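You operate a simulated robot arm through the tools that you are given. There is no shell and no other tool.

The job below is to be done with a simulated robot arm. You get a single attempt, and the scene is never put back.

TASK
Brush ochre bole over the clamped moulding's top, let it dry, then move it to the green mat.
Fine: use the yellow brush and put it back; leave the blue brush; black knob to FREE and stop slid right back first. Set down upright: squat brush with yellow handle.

The check looks at the end state, three seconds after you hand in, the way a careful person would. Anything else that was tipped, shoved, dropped, spilled or broken makes it a failure.

THE ROBOT
A 6-joint arm with a two-finger parallel gripper, fixed in place. Base frame: the origin is at the foot of the arm, x ahead of it, y to its left, z up; the work surface is at about z = 0. Units: m, degrees, N and s.
With the tool pointing down near the work surface it reaches from about 0.18 to 0.46 m from the base axis. Its first joint turns from -70.0 to 70.0 degrees. Payload 1.9 kg.
The TCP is the grasp point between the finger pads, 0.023 m short of the fingertips. In the tool frame z runs along the fingers and y along their closing line. Largest opening 0.094 m; finger width 0.038, thickness 0.01; the body of the gripper, 0.054 by 0.096 m, starts 0.039 m behind the TCP.
Orientation is that of the tool frame in the base frame, as [roll, pitch, yaw] about the fixed x, y, z axes, in that order (R = Rz(yaw) Ry(pitch) Rx(roll)). With the fingers straight down and closing along the base's y, the tool's x points along the base's -x, its y along +y and its z along -z.

THE INTERFACE
- The arm moves only by the tool apply_moves. Its argument "deltas" is a list of rows, each a list of 3 entries, a list of its own where there are three numbers: the shift along the base's x, y, z in units of 30 mm (1.0 is 30 mm), then the turn, a rotation vector about the base's x, y, z in units of 6 degrees (1.0 is 6 degrees), then the opening, from 0 (shut) to 1 (fully open). In form: [[[dx, dy, dz], [ax, ay, az], hand], ...]. A call has 1 to 20 rows; each row shifts and turns the commanded pose from where the row before left it. A call with a number of a shift or a turn outside -1 to 1 is refused whole. Each row takes 0.2 s and may step no farther than 0.05 m and 8.6 degrees from the row before; otherwise, or with a gripper value out of range, the whole call is refused. Where a pose cannot be reached the arm comes as near as it can. A force on the tool above 80 N (or 10 N above the force at the start of the call, whichever is more), or a blocked arm, ends the call early, and 0.2 s more pass. Each finger travels about 0.108 m/s and halts on what it meets, pressing with about 31 N; the grip force reading is that of the motor and also rises with nothing between the fingers. The clock runs only during rows and for 0.2 s after the last one: add rows that do not move to give the fingers time. It gives the time, the measured TCP pose, the force on the tool (base axes), the opening and the grip force at its end, in the units of the frame above (readings bear some noise), with the torque about the TCP (base axes, N m) and any sound that the robot's microphone picked up.
- Cameras (640 x 400 px; columns grow to the right, rows downward): "scene" is fixed at [0.0494, 0.3024, 0.4413]; the picture's right is [-0.84, -0.54, 0.00], its down [-0.22, 0.34, -0.92] and it looks along [0.49, -0.77, -0.40] (base axes); focal length 322 px, centre (320, 200). "wrist" rides on the gripper at [0.086, 0.016, -0.075] in the tool frame; the picture's right is [-0.18, 0.98, 0.00], its down [-0.58, -0.11, -0.81] and it looks along [-0.79, -0.15, 0.59] (tool axes); focal length 243 px, centre (320, 200). There is no depth. A picture from a camera that has moved, and an enlarged one, comes with that camera's place and axes in the base frame and with its lens.
- capture(camera): a new picture of that camera. No time passes.
- enlarge(camera, box): a new picture of the part [left, top, right, bottom] of that camera's present view, enlarged. No time passes.
- hand_in(): hands the job in; it is judged then, once.

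Places have to be worked out from the pictures, the camera data and where the tool is seen. Open the gripper and draw the arm clear of the work before you hand the job in, unless the task says otherwise.

The tools are called after ">>>" as a command line: name --argument value ..., lists and objects as JSON in quotes. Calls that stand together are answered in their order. apply_moves: Moves the arm, as the interface text tells. Its arguments: {"type":"object","properties":{"deltas":{"type":"array","items":{"type":"array"}}},"required":["deltas"]} The other tools are called the same way: capture (camera) takes a picture; enlarge (camera, box) takes an enlarged picture of a part of a camera's view; hand_in () hands the job in.

At the start:

```text
time: 0.0
tcp_pos: [0.264, -0.0201, 0.3003]
tcp_rot: [180.0, 0.0, 179.8]
ft_force: [-0.3, -0.2, -0.5]
wrist_torque: [-0.03, 0.02, 0.01]
gripper_width: 0.094
finger_force: 0.0
```

scene: 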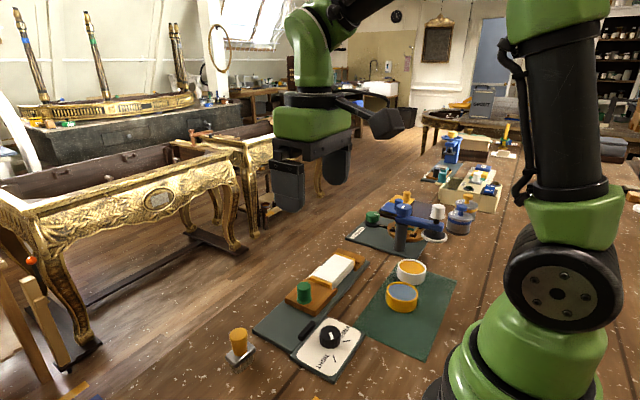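
wrist: 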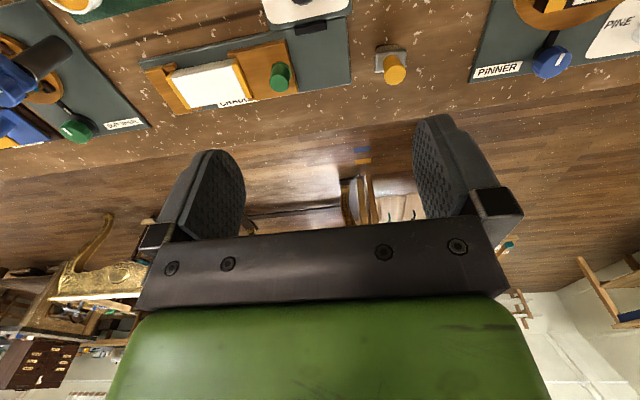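

The first pictures show a cradle with a white moulding, a dial plate with a black knob, a small yellow-handled brush and two pots. I'll look closer at these before moving.

>>> enlarge --camera "scene" --box '[220, 240, 380, 390]'

>>> enlarge --camera "scene" --box '[340, 180, 500, 290]'

>>> enlarge --camera "scene" --box '[350, 240, 480, 360]'

>>> enlarge --camera "wrist" --box '[120, 0, 440, 140]'

>>> enlarge --camera "scene" --box '[410, 120, 530, 220]'

```text
2.67 times, centred on (300, 315) of scene
camera zoom: at [0.0494, 0.3024, 0.4413], right [-0.84, -0.54, 0.0], down [-0.22, 0.34, -0.92], along [0.49, -0.77, -0.4], focal length 859 px, centre (373, -107)
```

zoom: 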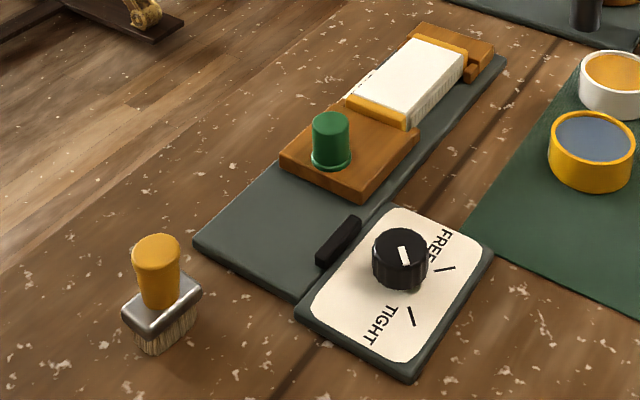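

```text
3.64 times, centred on (420, 235) of scene
camera zoom: at [0.0494, 0.3024, 0.4413], right [-0.84, -0.54, 0.0], down [-0.22, 0.34, -0.92], along [0.49, -0.77, -0.4], focal length 1171 px, centre (-44, 73)
```

zoom: 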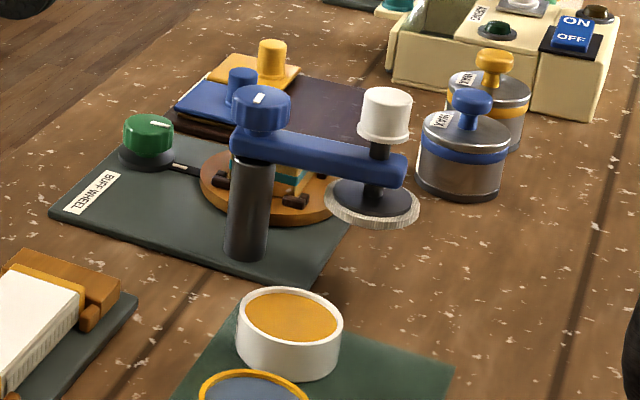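

```text
3.33 times, centred on (415, 300) of scene
camera zoom: at [0.0494, 0.3024, 0.4413], right [-0.84, -0.54, 0.0], down [-0.22, 0.34, -0.92], along [0.49, -0.77, -0.4], focal length 1074 px, centre (3, -133)
```

zoom: 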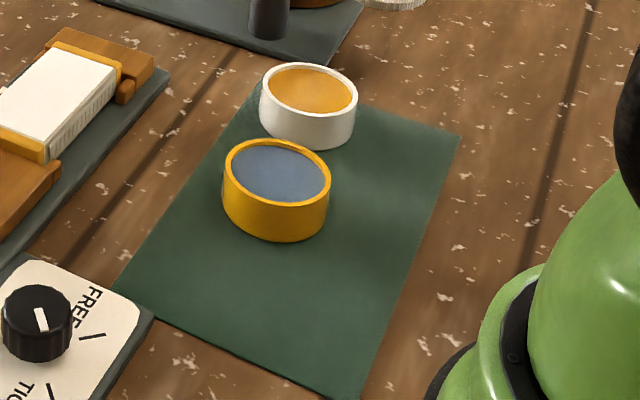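

```text
2.00 times, centred on (280, 70) of wrist
camera zoom: at [0.1769, -0.0037, 0.3759], right [0.19, 0.98, 0.0], down [0.58, -0.11, 0.81], along [0.79, -0.15, -0.59], focal length 485 px, centre (400, 460)
```

zoom: 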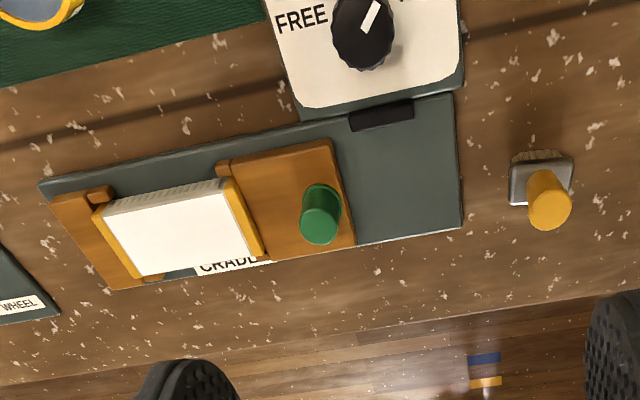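

```text
4.00 times, centred on (470, 170) of scene
camera zoom: at [0.0494, 0.3024, 0.4413], right [-0.84, -0.54, 0.0], down [-0.22, 0.34, -0.92], along [0.49, -0.77, -0.4], focal length 1288 px, centre (-280, 320)
```

zoom: 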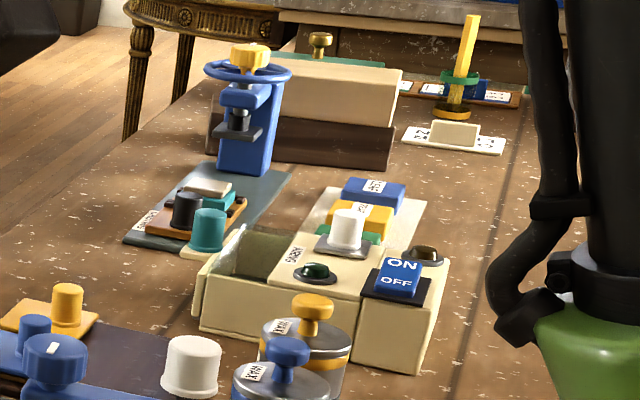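

The tool is at (0.264, -0.020, 0.300). I place the brush near (0.345, 0.068), the black knob near (0.243, -0.034), the green stop knob near (0.334, -0.090) and the moulding near (0.328, -0.187). The ochre pot is near (0.19, -0.29). I'll move in over the cradle, staying high, for a closer wrist view.

>>> apply_moves --deltas '[[[0, -1, -1], [0, 0, 0], 1], [[0, -1, -1], [0, 0, 0], 1], [[0, -1, -1], [0, 0, 0], 1], [[0, -1, 0], [0, 0, 0], 1], [[0, 0, 0], [0, 0, 0], 1]]'

>>> capture --camera "wrist"

>>> capture --camera "scene"

```text
time: 1.2
tcp_pos: [0.2631, -0.1371, 0.2098]
tcp_rot: [180.0, 0.1, 180.0]
ft_force: [0.6, -0.4, 0.3]
wrist_torque: [-0.01, -0.05, -0.01]
gripper_width: 0.0937
finger_force: 0.1
```

```text
taken
camera wrist: at [0.1772, -0.1219, 0.2851], right [0.18, 0.98, 0.0], down [0.58, -0.11, 0.81], along [0.79, -0.15, -0.59], focal length 243 px, centre (320, 200)
```

wrist: 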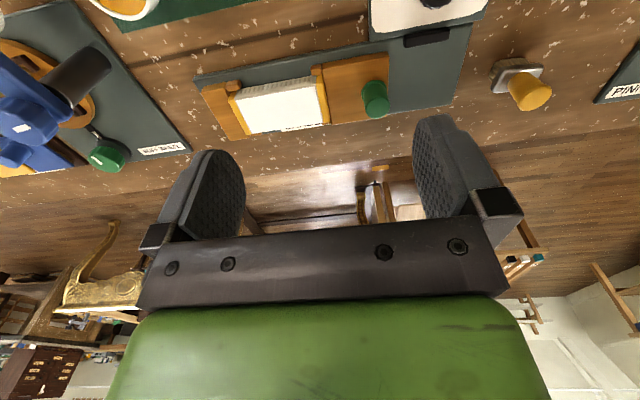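

```text
taken
```

scene: 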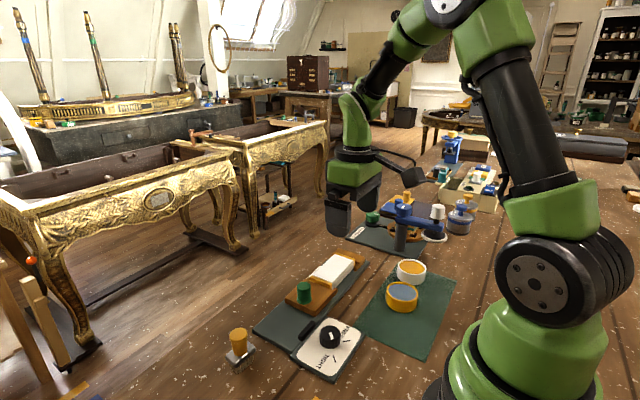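

>>> enlarge --camera "wrist" --box '[180, 0, 480, 150]'

>>> enlarge --camera "wrist" --box '[460, 20, 640, 140]'

>>> enlarge --camera "scene" --box '[280, 300, 380, 390]'

>>> enlarge --camera "scene" --box '[270, 230, 380, 320]'

```text
2.13 times, centred on (330, 75) of wrist
camera zoom: at [0.1772, -0.1219, 0.2851], right [0.18, 0.98, 0.0], down [0.58, -0.11, 0.81], along [0.79, -0.15, -0.59], focal length 518 px, centre (299, 467)
```

zoom: 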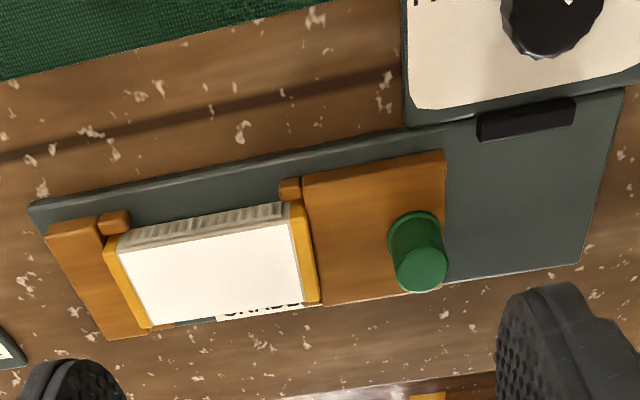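

```text
3.33 times, centred on (550, 80) of wrist
camera zoom: at [0.1772, -0.1219, 0.2851], right [0.18, 0.98, 0.0], down [0.58, -0.11, 0.81], along [0.79, -0.15, -0.59], focal length 809 px, centre (-447, 600)
```

zoom: 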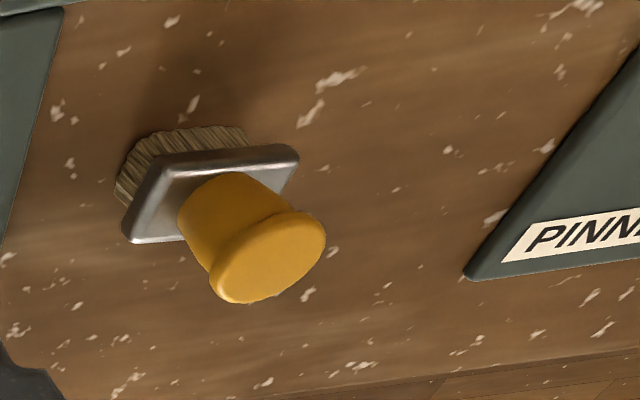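

```text
4.44 times, centred on (330, 345) of scene
camera zoom: at [0.0494, 0.3023, 0.4413], right [-0.84, -0.54, 0.0], down [-0.22, 0.34, -0.92], along [0.49, -0.77, -0.4], focal length 1432 px, centre (276, -444)
```

zoom: 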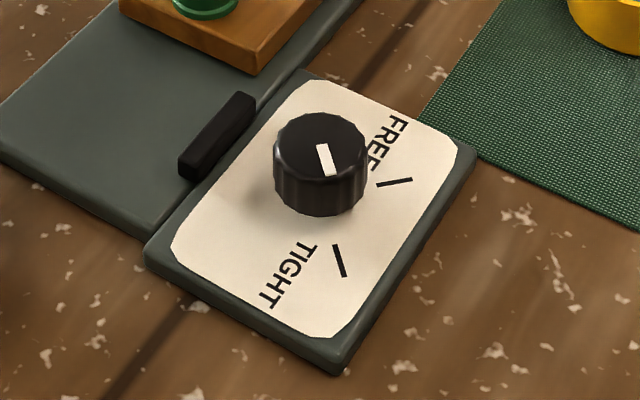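

```text
4.44 times, centred on (325, 275) of scene
camera zoom: at [0.0494, 0.3023, 0.4413], right [-0.84, -0.54, 0.0], down [-0.22, 0.34, -0.92], along [0.49, -0.77, -0.4], focal length 1432 px, centre (298, -133)
```

zoom: 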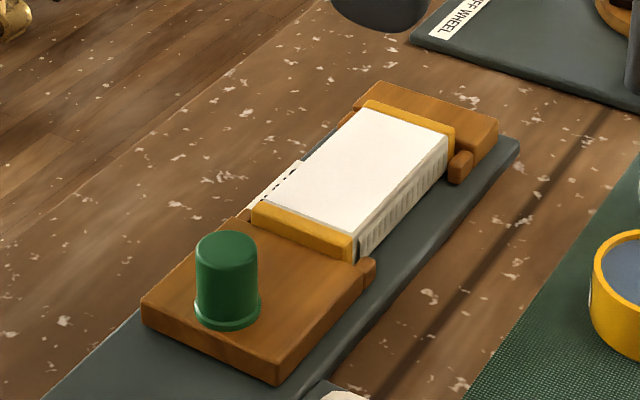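

The close views show that TIGHT lies at about 135° and FREE at about 225° around the knob, so it needs a +90° turn later. The brush stands on its bristles near (0.343, 0.059), and its top is at about z 0.065. I'll go above it and look again.

>>> apply_moves --deltas '[[[0.4, 1, 0], [0, 0, 0], 1], [[0.4, 1, 0], [0, 0, 0], 1], [[0.4, 1, 0], [0, 0, 0], 1], [[0.4, 1, 0], [0, 0, 0], 1], [[0.4, 1, 0], [0, 0, 0], 1], [[0.4, 1, 0], [0, 0, 0], 1], [[0.2, 0.5, -0.7], [0, 0, 0], 1], [[0, 0, -0.7], [0, 0, 0], 1], [[0, 0, 0], [0, 0, 0], 1]]'

>>> capture --camera "wrist"

>>> capture --camera "scene"

```text
time: 3.2
tcp_pos: [0.3422, 0.0538, 0.1682]
tcp_rot: [179.9, 0.1, 179.9]
ft_force: [-0.5, -0.3, -0.1]
wrist_torque: [-0.03, -0.01, -0.02]
gripper_width: 0.0938
finger_force: 0.1
```

```text
taken
camera wrist: at [0.2556, 0.0702, 0.2436], right [0.19, 0.98, 0.0], down [0.58, -0.11, 0.81], along [0.79, -0.15, -0.59], focal length 243 px, centre (320, 200)
```

wrist: 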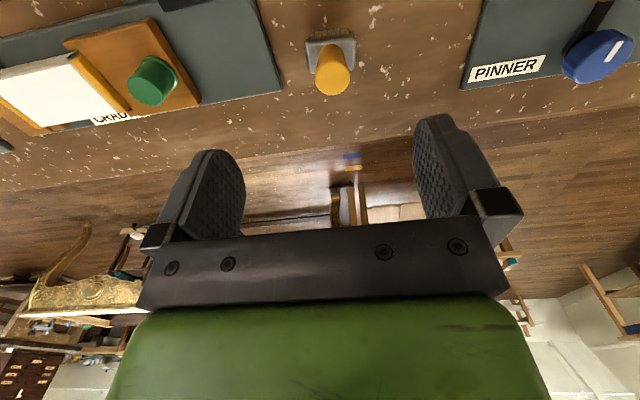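

```text
taken
```

scene: 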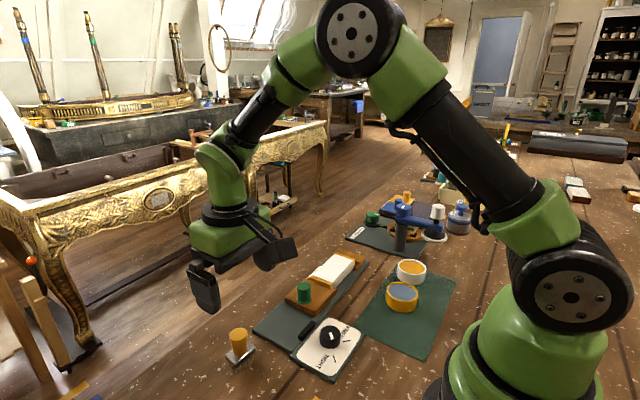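

>>> enlarge --camera "wrist" --box '[280, 10, 380, 110]'

>>> enlarge --camera "scene" --box '[210, 315, 270, 375]'

>>> enlarge --camera "wrist" --box '[440, 0, 640, 120]'

>>> enlarge --camera "scene" --box '[540, 130, 640, 220]'

```text
4.00 times, centred on (330, 60) of wrist
camera zoom: at [0.2556, 0.0702, 0.2436], right [0.19, 0.98, 0.0], down [0.58, -0.11, 0.81], along [0.79, -0.15, -0.59], focal length 970 px, centre (280, 760)
```

zoom: 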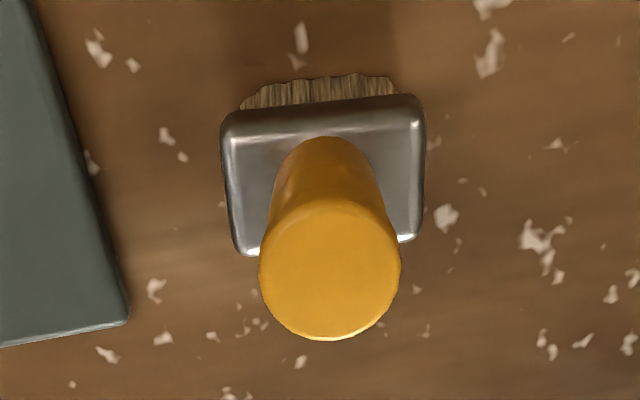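

```text
6.67 times, centred on (240, 345) of scene
camera zoom: at [0.0494, 0.3024, 0.4413], right [-0.84, -0.54, 0.0], down [-0.22, 0.34, -0.92], along [0.49, -0.77, -0.4], focal length 2147 px, centre (853, -767)
```

zoom: 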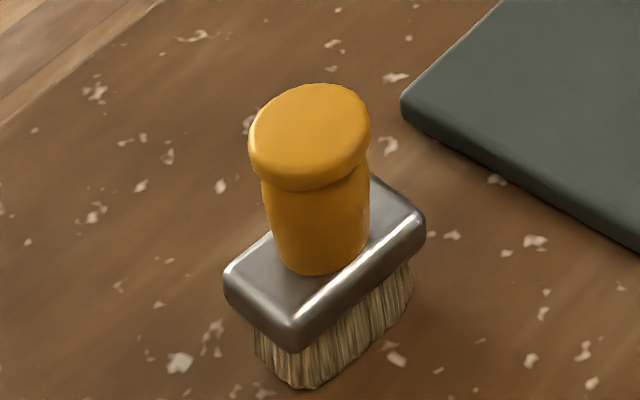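

```text
3.20 times, centred on (540, 60) of wrist
camera zoom: at [0.2556, 0.0702, 0.2436], right [0.19, 0.98, 0.0], down [0.58, -0.11, 0.81], along [0.79, -0.15, -0.59], focal length 776 px, centre (-384, 648)
```

zoom: 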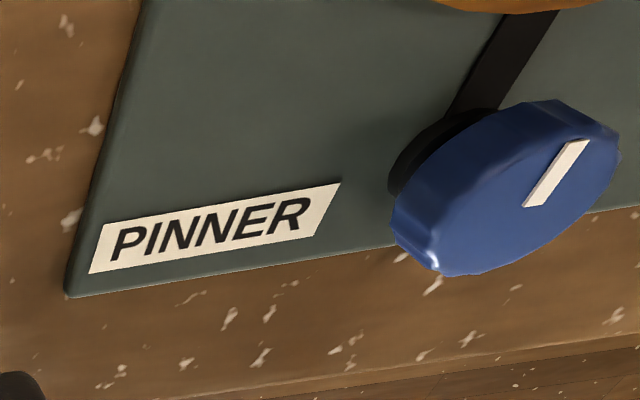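

```text
4.44 times, centred on (590, 175) of scene
camera zoom: at [0.0494, 0.3024, 0.4413], right [-0.84, -0.54, 0.0], down [-0.22, 0.34, -0.92], along [0.49, -0.77, -0.4], focal length 1432 px, centre (-880, 311)
```

zoom: 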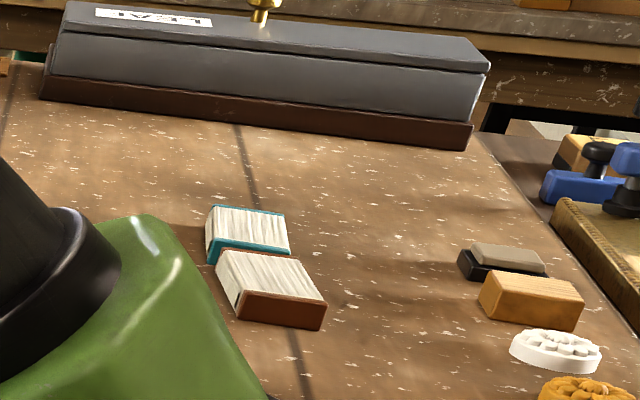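

Now I can fix the brush at (0.345, 0.0625): handle cap top at z≈0.064 and ferrule top at z≈0.030. I'll centre over it and descend to z≈0.058 so the fingertips stay above the ferrule.

>>> apply_moves --deltas '[[[0.1, 0.29, -0.9], [0, 0, 0], 1], [[0, 0, -0.9], [0, 0, 0], 1], [[0, 0, -0.7], [0, 0, 0], 1], [[0, 0, -0.5], [0, 0, 0], 1], [[0, 0, 0], [0, 0, 0], 1]]'

>>> capture --camera "wrist"

>>> enlarge --camera "scene" --box '[190, 260, 310, 380]'

```text
time: 4.4
tcp_pos: [0.3466, 0.0654, 0.0805]
tcp_rot: [179.9, 0.1, 179.9]
ft_force: [0.2, 0.3, 0.7]
wrist_torque: [0.02, -0.03, -0.04]
gripper_width: 0.094
finger_force: 0.0
```

```text
taken
camera wrist: at [0.259, 0.0809, 0.1547], right [0.19, 0.98, 0.0], down [0.58, -0.11, 0.81], along [0.79, -0.15, -0.59], focal length 243 px, centre (320, 200)
```

wrist: 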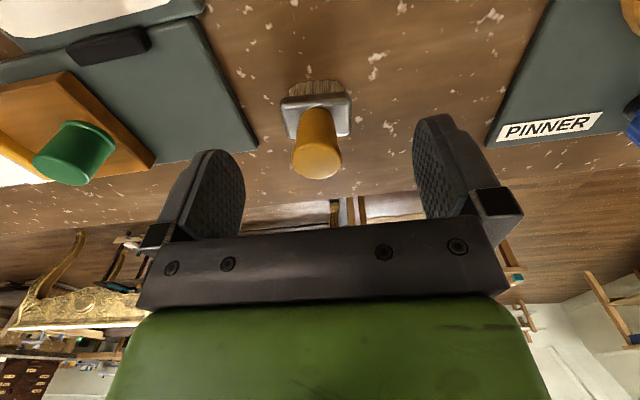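

```text
3.33 times, centred on (250, 320) of scene
camera zoom: at [0.0494, 0.3024, 0.4413], right [-0.84, -0.54, 0.0], down [-0.22, 0.34, -0.92], along [0.49, -0.77, -0.4], focal length 1074 px, centre (553, -200)
```

zoom: 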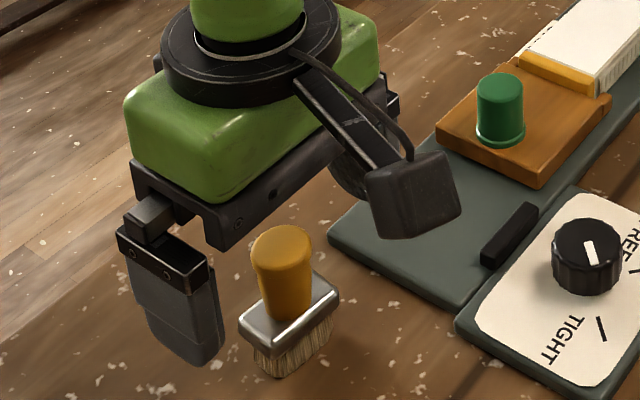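

Here the handle top reads as (0.3445, 0.063), against the tool at (0.3466, 0.0654). I'll nudge over, go down to z≈0.058 and close.

>>> apply_moves --deltas '[[[-0.07, -0.08, -0.4], [0, 0, 0], 1], [[0, 0, -0.35], [0, 0, 0], 1], [[0, 0, 0], [0, 0, 0], 1], [[0, 0, 0], [0, 0, 0], 0.5], [[0, 0, 0], [0, 0, 0], 0.2], [[0, 0, 0], [0, 0, 0], 0], [[0, 0, 0], [0, 0, 0], 0], [[0, 0, 0], [0, 0, 0], 0]]'

>>> capture --camera "wrist"

>>> enlarge --camera "scene" --box '[190, 260, 310, 380]'

```text
time: 6.2
tcp_pos: [0.342, 0.0622, 0.0562]
tcp_rot: [179.9, 0.1, 180.0]
ft_force: [-0.8, -0.3, -0.9]
wrist_torque: [0.0, -0.02, 0.01]
gripper_width: 0.0225
finger_force: 31.3
```

```text
taken
camera wrist: at [0.2565, 0.0778, 0.1313], right [0.19, 0.98, 0.0], down [0.58, -0.11, 0.81], along [0.79, -0.15, -0.59], focal length 243 px, centre (320, 200)
```

wrist: 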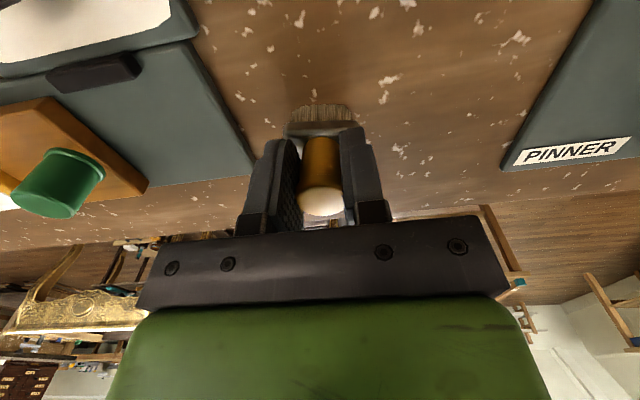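

```text
3.33 times, centred on (250, 320) of scene
camera zoom: at [0.0494, 0.3024, 0.4413], right [-0.84, -0.54, 0.0], down [-0.22, 0.34, -0.92], along [0.49, -0.77, -0.4], focal length 1074 px, centre (553, -200)
```

zoom: 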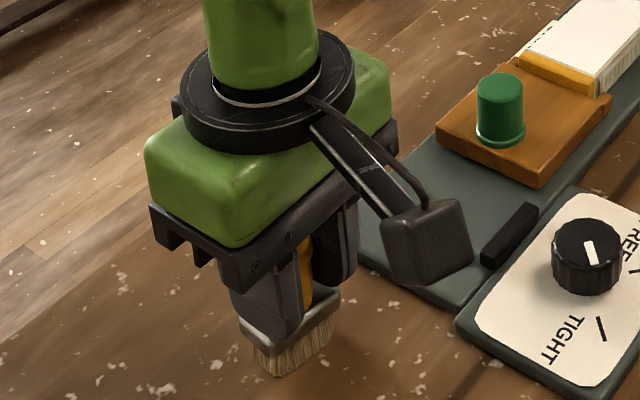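

The brush is gripped: width is 22.5 mm, tool z is 0.056, so its bristle tips are about 0.056 below the tool. I'll lift it and carry it high over to the white pot.

>>> apply_moves --deltas '[[[0, 0, 0.5], [0, 0, 0], 0], [[0, 0, 1], [0, 0, 0], 0], [[0, 0, 1], [0, 0, 0], 0], [[0, 0, 1], [0, 0, 0], 0], [[-0.4, -0.95, 0], [0, 0, 0], 0], [[-0.4, -0.95, 0], [0, 0, 0], 0], [[-0.4, -0.95, 0], [0, 0, 0], 0], [[-0.4, -0.95, 0], [0, 0, 0], 0], [[-0.4, -0.95, 0], [0, 0, 0], 0], [[-0.4, -0.95, 0], [0, 0, 0], 0], [[-0.4, -0.95, 0], [0, 0, 0], 0], [[-0.4, -0.95, 0], [0, 0, 0], 0], [[-0.4, -0.95, 0], [0, 0, 0], 0], [[-0.4, -0.95, 0], [0, 0, 0], 0], [[-0.4, -0.95, 0], [0, 0, 0], 0], [[-0.4, -0.95, 0], [0, 0, 0], 0], [[0, 0, 0], [0, 0, 0], 0]]'

>>> capture --camera "wrist"

>>> capture --camera "scene"

```text
time: 9.8
tcp_pos: [0.1995, -0.28, 0.16]
tcp_rot: [-179.9, 0.1, 179.9]
ft_force: [-0.1, -0.4, -0.1]
wrist_torque: [0.0, 0.01, 0.04]
gripper_width: 0.0
finger_force: 30.8
```

```text
taken
camera wrist: at [0.1125, -0.2627, 0.2346], right [0.19, 0.98, 0.0], down [0.58, -0.11, 0.81], along [0.79, -0.15, -0.59], focal length 243 px, centre (320, 200)
```

wrist: 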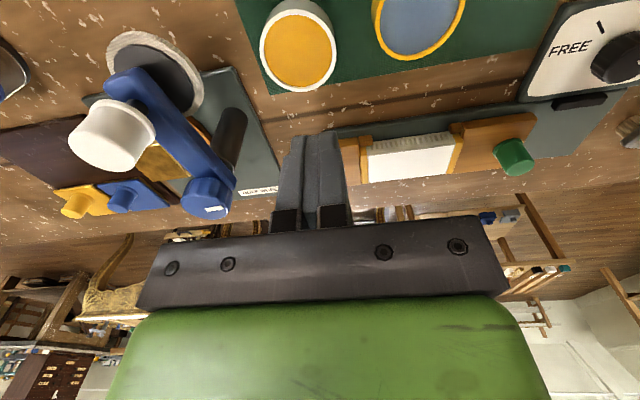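

```text
taken
```

scene: 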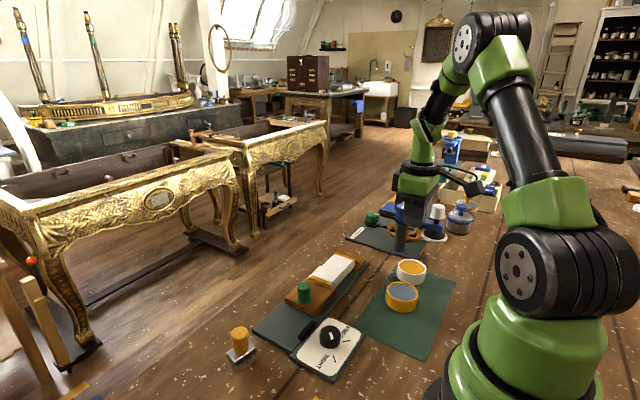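

The gripper is fully shut, so the brush slipped out on the lift. The scene view shows it still standing near its spot, so I'll check it closely.

>>> enlarge --camera "scene" --box '[210, 315, 270, 375]'

>>> enlarge --camera "wrist" --box '[240, 0, 480, 110]'

>>> enlarge --camera "scene" --box '[340, 180, 500, 310]'

```text
6.67 times, centred on (240, 345) of scene
camera zoom: at [0.0494, 0.3023, 0.4413], right [-0.84, -0.54, 0.0], down [-0.22, 0.34, -0.92], along [0.49, -0.77, -0.4], focal length 2147 px, centre (853, -767)
```

zoom: 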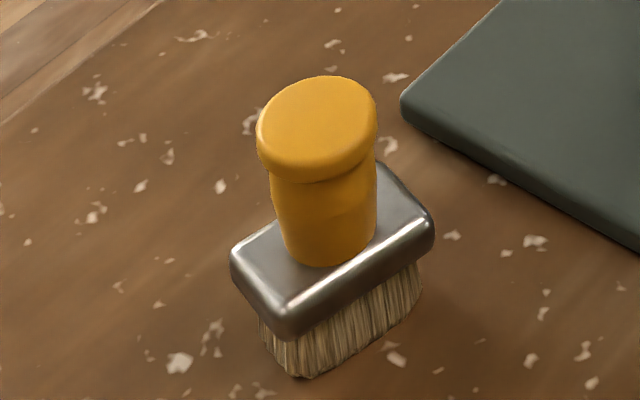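

```text
2.67 times, centred on (360, 55) of wrist
camera zoom: at [0.1125, -0.2627, 0.2346], right [0.19, 0.98, 0.0], down [0.58, -0.11, 0.81], along [0.79, -0.15, -0.59], focal length 647 px, centre (213, 587)
```

zoom: 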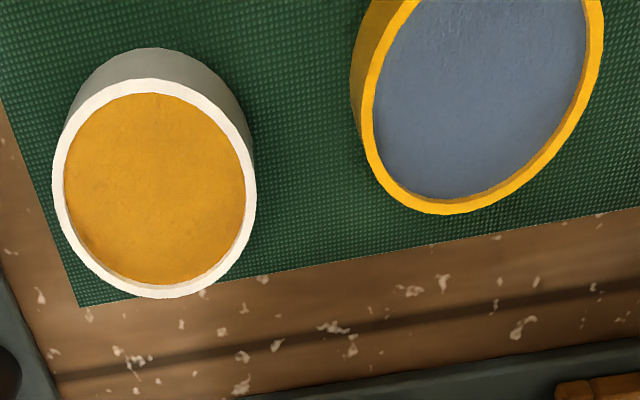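

```text
3.08 times, centred on (420, 245) of scene
camera zoom: at [0.0494, 0.3023, 0.4413], right [-0.84, -0.54, 0.0], down [-0.22, 0.34, -0.92], along [0.49, -0.77, -0.4], focal length 991 px, centre (12, 62)
```

zoom: 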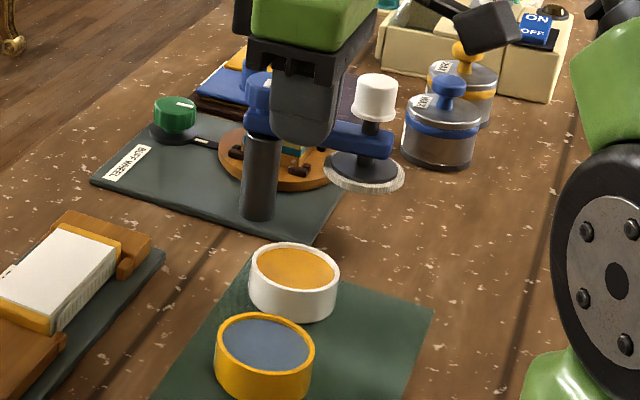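

The brush is still upright, shifted only 2–3 mm. The pot rim centre refines to about (0.191, -0.295). I'll go back above the brush with the hand open and re-measure before a slower grasp.

>>> apply_moves --deltas '[[[0.4, 0.95, 0], [0, 0, 0], 0], [[0.4, 0.95, 0], [0, 0, 0], 0], [[0.4, 0.95, 0], [0, 0, 0], 0], [[0.4, 0.95, 0], [0, 0, 0], 0.3], [[0.4, 0.95, 0], [0, 0, 0], 0.5], [[0.4, 0.95, 0], [0, 0, 0], 0.8], [[0.4, 0.95, 0], [0, 0, 0], 1], [[0.4, 0.95, 0], [0, 0, 0], 1], [[0.4, 0.95, 0], [0, 0, 0], 1], [[0.4, 0.95, 0], [0, 0, 0], 1], [[0.4, 0.95, 0], [0, 0, 0], 1], [[0.4, 0.95, 0], [0, 0, 0], 1], [[0, 0, -0.7], [0, 0, 0], 1], [[0, 0, -0.7], [0, 0, 0], 1], [[0, 0, -0.7], [0, 0, 0], 1], [[0, 0, -0.3], [0, 0, 0], 1], [[0, 0, 0], [0, 0, 0], 1]]'

>>> capture --camera "wrist"

>>> enlarge --camera "wrist" --box '[260, 60, 380, 190]'

>>> enlarge --camera "scene" --box '[190, 260, 310, 380]'

```text
time: 13.4
tcp_pos: [0.3412, 0.0601, 0.0898]
tcp_rot: [179.9, 0.1, 179.9]
ft_force: [0.0, 0.3, 0.3]
wrist_torque: [0.01, -0.01, 0.02]
gripper_width: 0.094
finger_force: 0.1
```

```text
taken
camera wrist: at [0.2556, 0.0767, 0.1649], right [0.19, 0.98, 0.0], down [0.58, -0.11, 0.81], along [0.79, -0.15, -0.59], focal length 243 px, centre (320, 200)
```

wrist: 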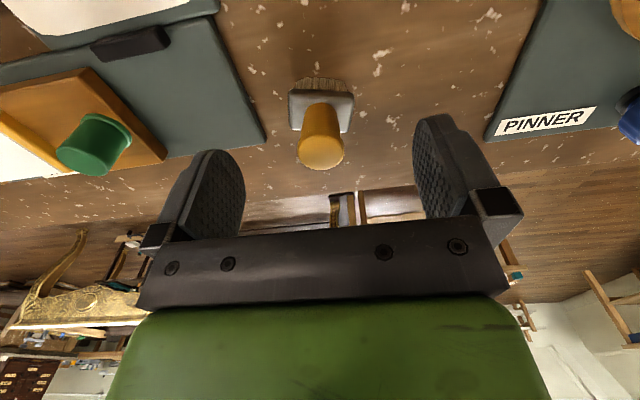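

```text
3.08 times, centred on (320, 125) of wrist
camera zoom: at [0.2556, 0.0767, 0.1649], right [0.19, 0.98, 0.0], down [0.58, -0.11, 0.81], along [0.79, -0.15, -0.59], focal length 746 px, centre (320, 431)
```

zoom: 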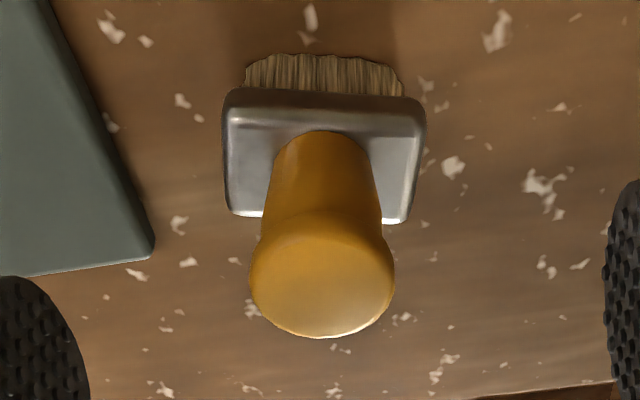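

```text
3.33 times, centred on (250, 320) of scene
camera zoom: at [0.0494, 0.3024, 0.4413], right [-0.84, -0.54, 0.0], down [-0.22, 0.34, -0.92], along [0.49, -0.77, -0.4], focal length 1074 px, centre (553, -200)
```

zoom: 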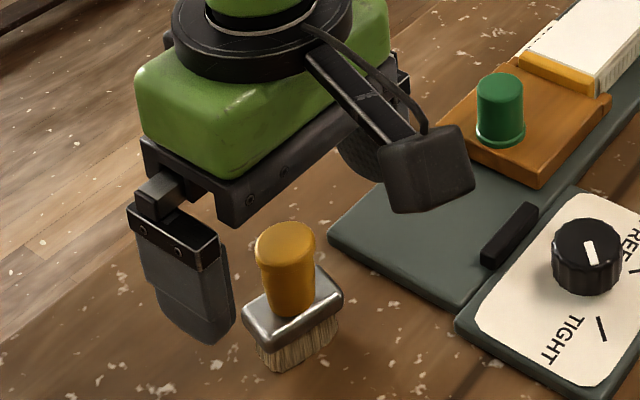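

The brush now reads as (0.344, 0.0605). I'll descend slightly deeper (z≈0.054), close fully, then lift only a few millimetres and check.

>>> apply_moves --deltas '[[[0.1, 0.0, -0.6], [0, 0, 0], 1], [[0, 0, -0.58], [0, 0, 0], 1], [[0, 0, 0], [0, 0, 0], 1], [[0, 0, 0], [0, 0, 0], 0.6], [[0, 0, 0], [0, 0, 0], 0.4], [[0, 0, 0], [0, 0, 0], 0.2], [[0, 0, 0], [0, 0, 0], 0], [[0, 0, 0], [0, 0, 0], 0], [[0, 0, 0], [0, 0, 0], 0]]'

>>> enlarge --camera "wrist" --box '[220, 80, 420, 240]'

>>> enlarge --camera "scene" --box '[200, 290, 280, 370]'

```text
time: 15.4
tcp_pos: [0.346, 0.061, 0.0546]
tcp_rot: [179.9, 0.1, 179.9]
ft_force: [0.1, 0.6, 0.6]
wrist_torque: [-0.02, 0.0, 0.01]
gripper_width: 0.0228
finger_force: 31.1
```

```text
2.50 times, centred on (320, 160) of wrist
camera zoom: at [0.2589, 0.0762, 0.1282], right [0.19, 0.98, 0.0], down [0.58, -0.11, 0.81], along [0.79, -0.15, -0.59], focal length 606 px, centre (320, 300)
```

zoom: 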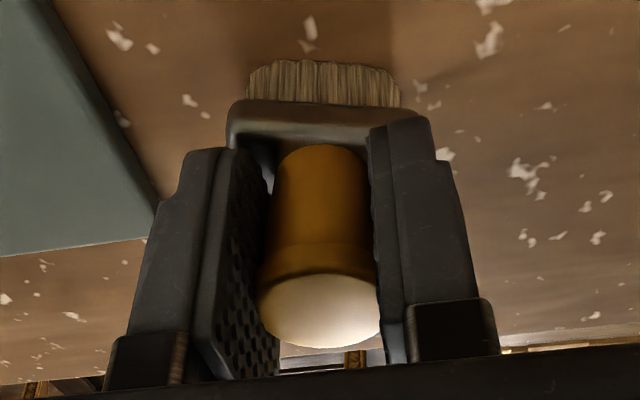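

```text
5.00 times, centred on (240, 330) of scene
camera zoom: at [0.0494, 0.3024, 0.4413], right [-0.84, -0.54, 0.0], down [-0.22, 0.34, -0.92], along [0.49, -0.77, -0.4], focal length 1610 px, centre (720, -450)
```

zoom: 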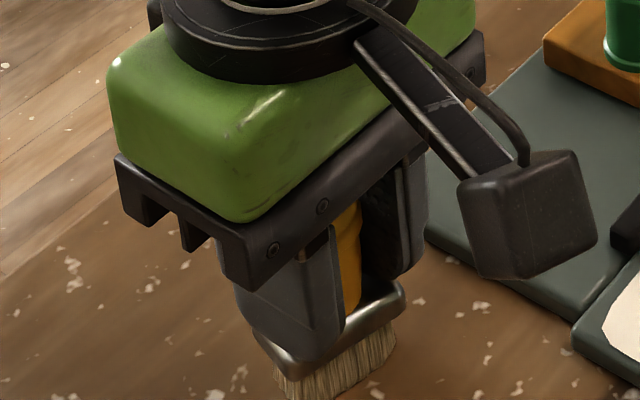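

The handle is centred between the pads at width 22.8 mm. I'll lift slowly by about 12 mm and watch the width.

>>> apply_moves --deltas '[[[0, 0, 0.1], [0, 0, 0], 0], [[0, 0, 0.1], [0, 0, 0], 0], [[0, 0, 0.1], [0, 0, 0], 0], [[0, 0, 0.1], [0, 0, 0], 0]]'

>>> enlarge --camera "wrist" --box '[220, 80, 420, 240]'

>>> enlarge --camera "scene" --box '[200, 290, 280, 370]'

```text
time: 16.4
tcp_pos: [0.3451, 0.0615, 0.0653]
tcp_rot: [179.9, 0.1, -180.0]
ft_force: [-0.7, 0.7, -1.2]
wrist_torque: [-0.01, 0.01, -0.04]
gripper_width: 0.0226
finger_force: 31.5
```

```text
2.50 times, centred on (320, 160) of wrist
camera zoom: at [0.259, 0.0777, 0.141], right [0.18, 0.98, 0.0], down [0.58, -0.11, 0.81], along [0.79, -0.15, -0.59], focal length 606 px, centre (320, 300)
```

zoom: 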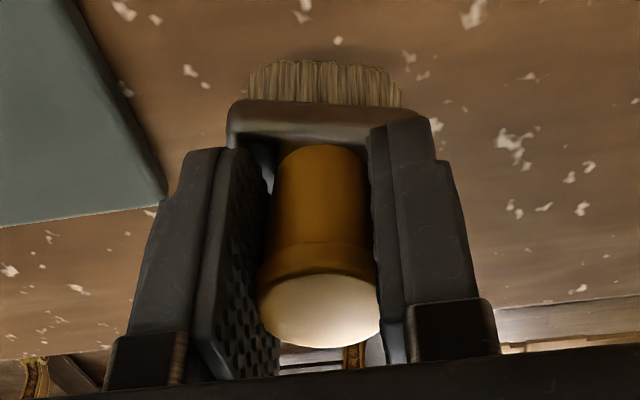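

```text
5.00 times, centred on (240, 330) of scene
camera zoom: at [0.0494, 0.3024, 0.4413], right [-0.84, -0.54, 0.0], down [-0.22, 0.34, -0.92], along [0.49, -0.77, -0.4], focal length 1610 px, centre (720, -450)
```

zoom: 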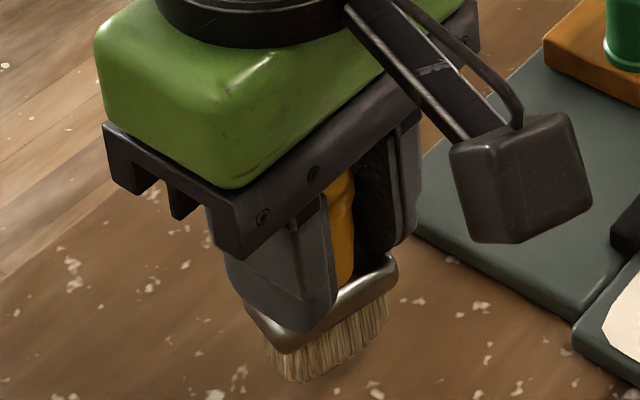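

The brush came up with the gripper and hasn't slipped. I'll keep lifting gently and check the width again.

>>> apply_moves --deltas '[[[0, 0, 0.2], [0, 0, 0], 0], [[0, 0, 0.3], [0, 0, 0], 0], [[0, 0, 0.35], [0, 0, 0], 0], [[0, 0, 0.4], [0, 0, 0], 0], [[0, 0, 0.4], [0, 0, 0], 0], [[0, 0, 0.4], [0, 0, 0], 0], [[0, 0, 0.3], [0, 0, 0], 0], [[0, 0, 0.2], [0, 0, 0], 0], [[0, 0, 0], [0, 0, 0], 0]]'

>>> capture --camera "wrist"

```text
time: 18.4
tcp_pos: [0.3465, 0.0631, 0.1441]
tcp_rot: [179.9, 0.1, -180.0]
ft_force: [0.1, -0.1, -0.5]
wrist_torque: [0.01, -0.01, -0.02]
gripper_width: 0.0228
finger_force: 31.1
```

```text
taken
camera wrist: at [0.2603, 0.0791, 0.2186], right [0.18, 0.98, 0.0], down [0.58, -0.11, 0.81], along [0.79, -0.15, -0.59], focal length 243 px, centre (320, 200)
```

wrist: 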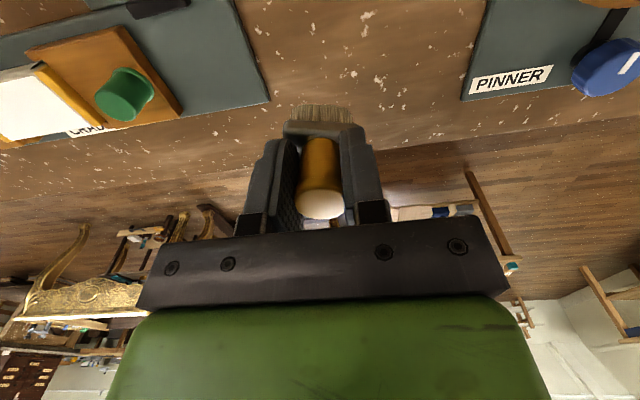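

The grip is stable at 22.8 mm. I'll carry the brush smoothly to above the white pot.

>>> apply_moves --deltas '[[[-0.16, -0.37, 0], [0, 0, 0], 0], [[-0.324, -0.746, 0], [0, 0, 0], 0], [[-0.324, -0.746, 0], [0, 0, 0], 0], [[-0.324, -0.746, 0], [0, 0, 0], 0], [[-0.324, -0.746, 0], [0, 0, 0], 0], [[-0.324, -0.746, 0], [0, 0, 0], 0], [[-0.324, -0.746, 0], [0, 0, 0], 0], [[-0.324, -0.746, 0], [0, 0, 0], 0], [[-0.324, -0.746, 0], [0, 0, 0], 0], [[-0.324, -0.746, 0], [0, 0, 0], 0], [[-0.324, -0.746, 0], [0, 0, 0], 0], [[-0.324, -0.746, 0], [0, 0, 0], 0], [[-0.324, -0.746, 0], [0, 0, 0], 0], [[-0.324, -0.746, 0], [0, 0, 0], 0], [[-0.324, -0.746, 0], [0, 0, 0], 0], [[-0.324, -0.746, 0], [0, 0, 0], 0], [[-0.16, -0.37, 0], [0, 0, 0], 0], [[0, 0, 0], [0, 0, 0], 0]]'

>>> capture --camera "wrist"

>>> enlarge --camera "scene" --box '[340, 170, 500, 320]'

```text
time: 22.2
tcp_pos: [0.1902, -0.299, 0.141]
tcp_rot: [179.9, 0.0, 180.0]
ft_force: [0.2, 0.7, -1.0]
wrist_torque: [0.03, 0.0, 0.03]
gripper_width: 0.0225
finger_force: 30.4
```

```text
taken
camera wrist: at [0.103, -0.2828, 0.2165], right [0.18, 0.98, 0.0], down [0.58, -0.11, 0.81], along [0.79, -0.15, -0.59], focal length 243 px, centre (320, 200)
```

wrist: 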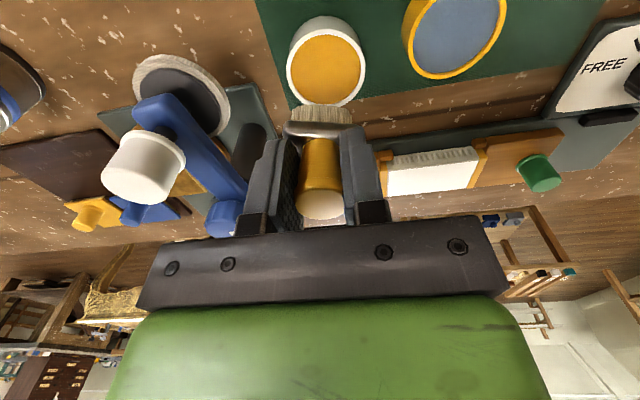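

```text
2.67 times, centred on (420, 245) of scene
camera zoom: at [0.0494, 0.3023, 0.4413], right [-0.84, -0.54, 0.0], down [-0.22, 0.34, -0.92], along [0.49, -0.77, -0.4], focal length 859 px, centre (53, 80)
```

zoom: 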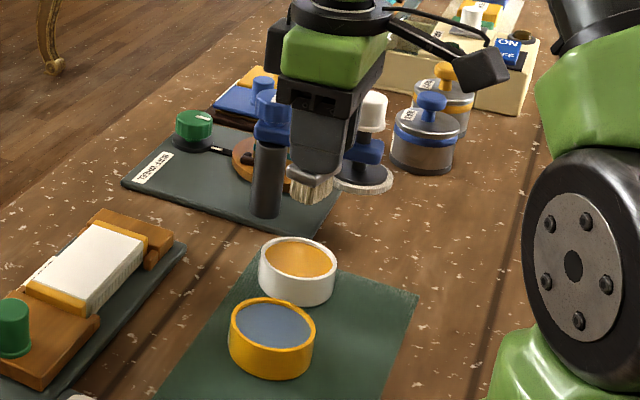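

I'm above the pot with the brush still held. I'll enlarge the view to refine the pot centre relative to the brush before dipping.

>>> enlarge --camera "wrist" --box '[260, 0, 400, 130]'

```text
3.08 times, centred on (330, 65) of wrist
camera zoom: at [0.103, -0.2828, 0.2165], right [0.18, 0.98, 0.0], down [0.58, -0.11, 0.81], along [0.79, -0.15, -0.59], focal length 746 px, centre (289, 615)
```

zoom: 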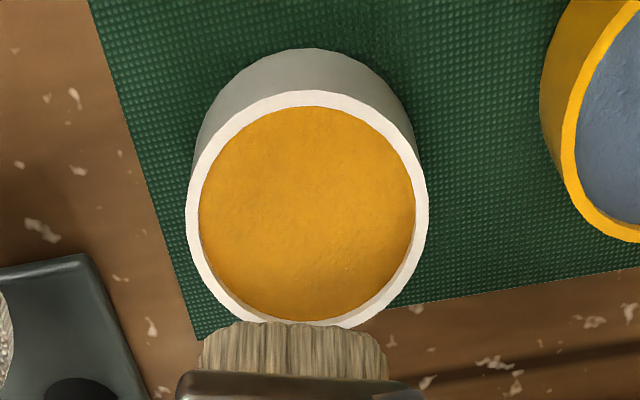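

The pot centre reads (0.190, -0.295) and the brush is centred near (0.192, -0.298), so I'll shift slightly and lower. The bole surface should be at about z 0.026, so I'll dip the bristle tips to about z 0.020.

>>> apply_moves --deltas '[[[-0.04, 0.11, -0.4], [0, 0, 0], 0], [[0, 0, -0.5], [0, 0, 0], 0], [[0, 0, -0.5], [0, 0, 0], 0], [[0, 0, -0.3], [0, 0, 0], 0], [[0, 0, -0.2], [0, 0, 0], 0], [[0, 0, 0], [0, 0, 0], 0]]'

>>> enlarge --camera "wrist" --box '[220, 60, 420, 240]'

>>> enlarge --camera "scene" --box '[370, 220, 450, 300]'

```text
time: 23.6
tcp_pos: [0.1905, -0.2926, 0.0867]
tcp_rot: [-179.9, 0.1, 179.9]
ft_force: [0.1, 0.4, -0.5]
wrist_torque: [0.01, -0.02, 0.0]
gripper_width: 0.0226
finger_force: 30.5
```

```text
2.22 times, centred on (320, 150) of wrist
camera zoom: at [0.1032, -0.2779, 0.161], right [0.19, 0.98, 0.0], down [0.58, -0.11, 0.81], along [0.79, -0.15, -0.59], focal length 539 px, centre (320, 311)
```

zoom: 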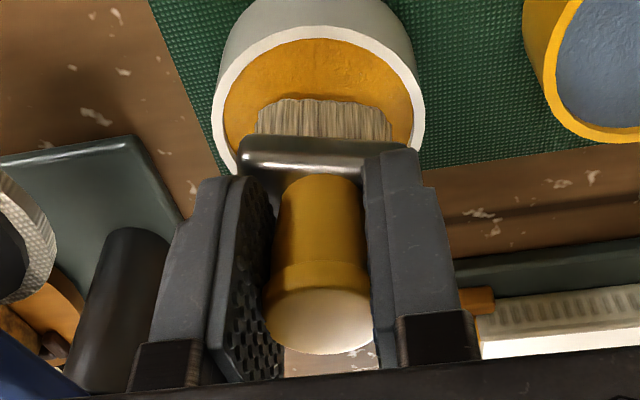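

```text
5.00 times, centred on (410, 260) of scene
camera zoom: at [0.0494, 0.3024, 0.4413], right [-0.84, -0.54, 0.0], down [-0.22, 0.34, -0.92], along [0.49, -0.77, -0.4], focal length 1610 px, centre (-130, -100)
```

zoom: 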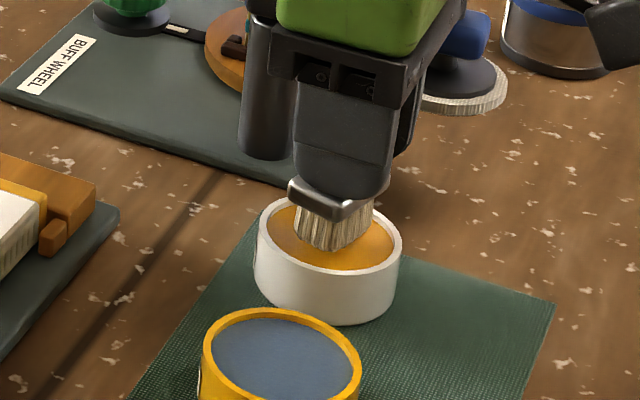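

The bristles are centred over the ochre, just above its surface. I'll lower another 12 mm in small steps, swirl very slightly and check the force.

>>> apply_moves --deltas '[[[0, -0.05, -0.1], [0, 0, 0], 0], [[0, 0, -0.1], [0, 0, 0], 0], [[0, 0, -0.1], [0, 0, 0], 0], [[0, 0, -0.1], [0, 0, 0], 0], [[0, 0, 0], [0, 0, 0], 0]]'

>>> enlarge --camera "wrist" --box '[220, 60, 420, 240]'

>>> enlarge --camera "scene" --box '[370, 220, 450, 300]'

```text
time: 24.6
tcp_pos: [0.191, -0.2963, 0.0793]
tcp_rot: [-179.9, 0.1, 179.7]
ft_force: [-2.8, 4.0, 14.0]
wrist_torque: [0.17, -0.02, 0.04]
gripper_width: 0.0228
finger_force: 31.5
stopped in row 5: the force on the tool passed its limit at 92 N (the readings are from after the stop); the commanded pose is now the measured one
```

```text
2.22 times, centred on (320, 150) of wrist
camera zoom: at [0.104, -0.2785, 0.1531], right [0.19, 0.98, 0.0], down [0.58, -0.11, 0.81], along [0.79, -0.15, -0.59], focal length 539 px, centre (320, 311)
```

zoom: 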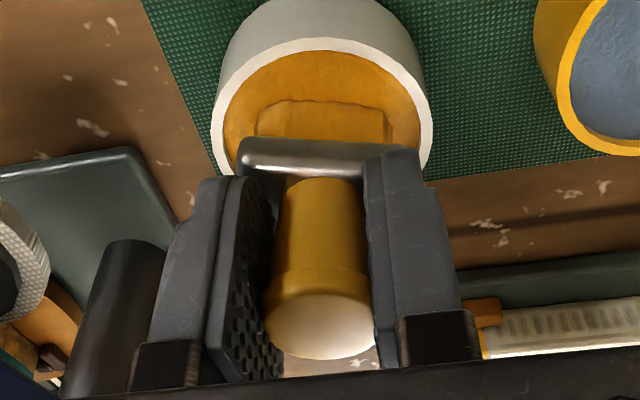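

```text
5.00 times, centred on (410, 260) of scene
camera zoom: at [0.0494, 0.3024, 0.4413], right [-0.84, -0.54, 0.0], down [-0.22, 0.34, -0.92], along [0.49, -0.77, -0.4], focal length 1610 px, centre (-130, -100)
```

zoom: 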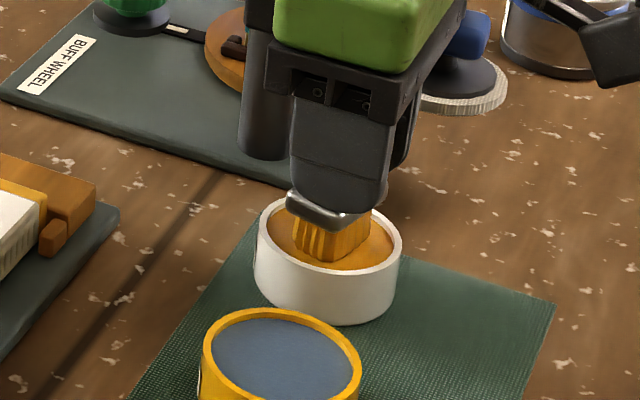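

The bristles are now coated in ochre and the brush bottomed out on solid contents at tool z≈0.079. The pot is undisturbed. I'll lift straight up gently and inspect the brush.

>>> apply_moves --deltas '[[[0, 0, 0.1], [0, 0, 0], 0], [[0, 0, 0.2], [0, 0, 0], 0], [[0, 0, 0.3], [0, 0, 0], 0], [[0, 0, 0.4], [0, 0, 0], 0], [[0, 0, 0.5], [0, 0, 0], 0], [[0, 0, 0.4], [0, 0, 0], 0], [[0, 0, 0.2], [0, 0, 0], 0], [[0, 0, 0], [0, 0, 0], 0]]'

>>> capture --camera "wrist"

>>> enlarge --camera "scene" --box '[350, 180, 450, 300]'

```text
time: 26.4
tcp_pos: [0.1897, -0.2944, 0.1406]
tcp_rot: [-179.9, 0.2, 179.8]
ft_force: [0.5, 0.1, -1.8]
wrist_torque: [0.01, -0.02, -0.03]
gripper_width: 0.0224
finger_force: 31.1
```

```text
taken
camera wrist: at [0.1032, -0.2782, 0.2155], right [0.19, 0.98, 0.0], down [0.58, -0.11, 0.81], along [0.79, -0.15, -0.59], focal length 243 px, centre (320, 200)
```

wrist: 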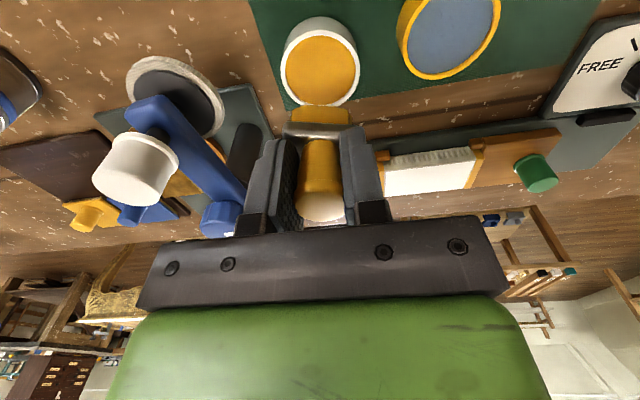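

```text
3.33 times, centred on (400, 240) of scene
camera zoom: at [0.0494, 0.3024, 0.4413], right [-0.84, -0.54, 0.0], down [-0.22, 0.34, -0.92], along [0.49, -0.77, -0.4], focal length 1074 px, centre (53, 67)
```

zoom: 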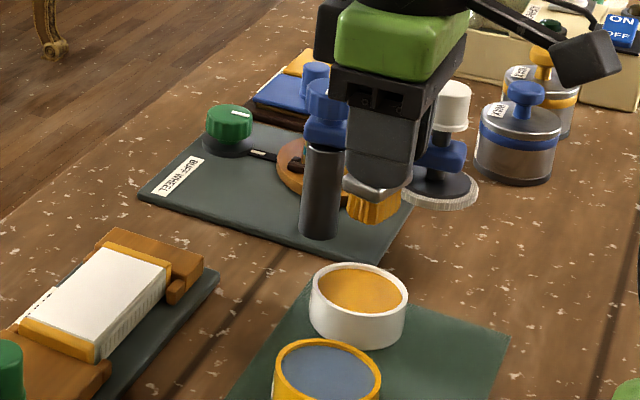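

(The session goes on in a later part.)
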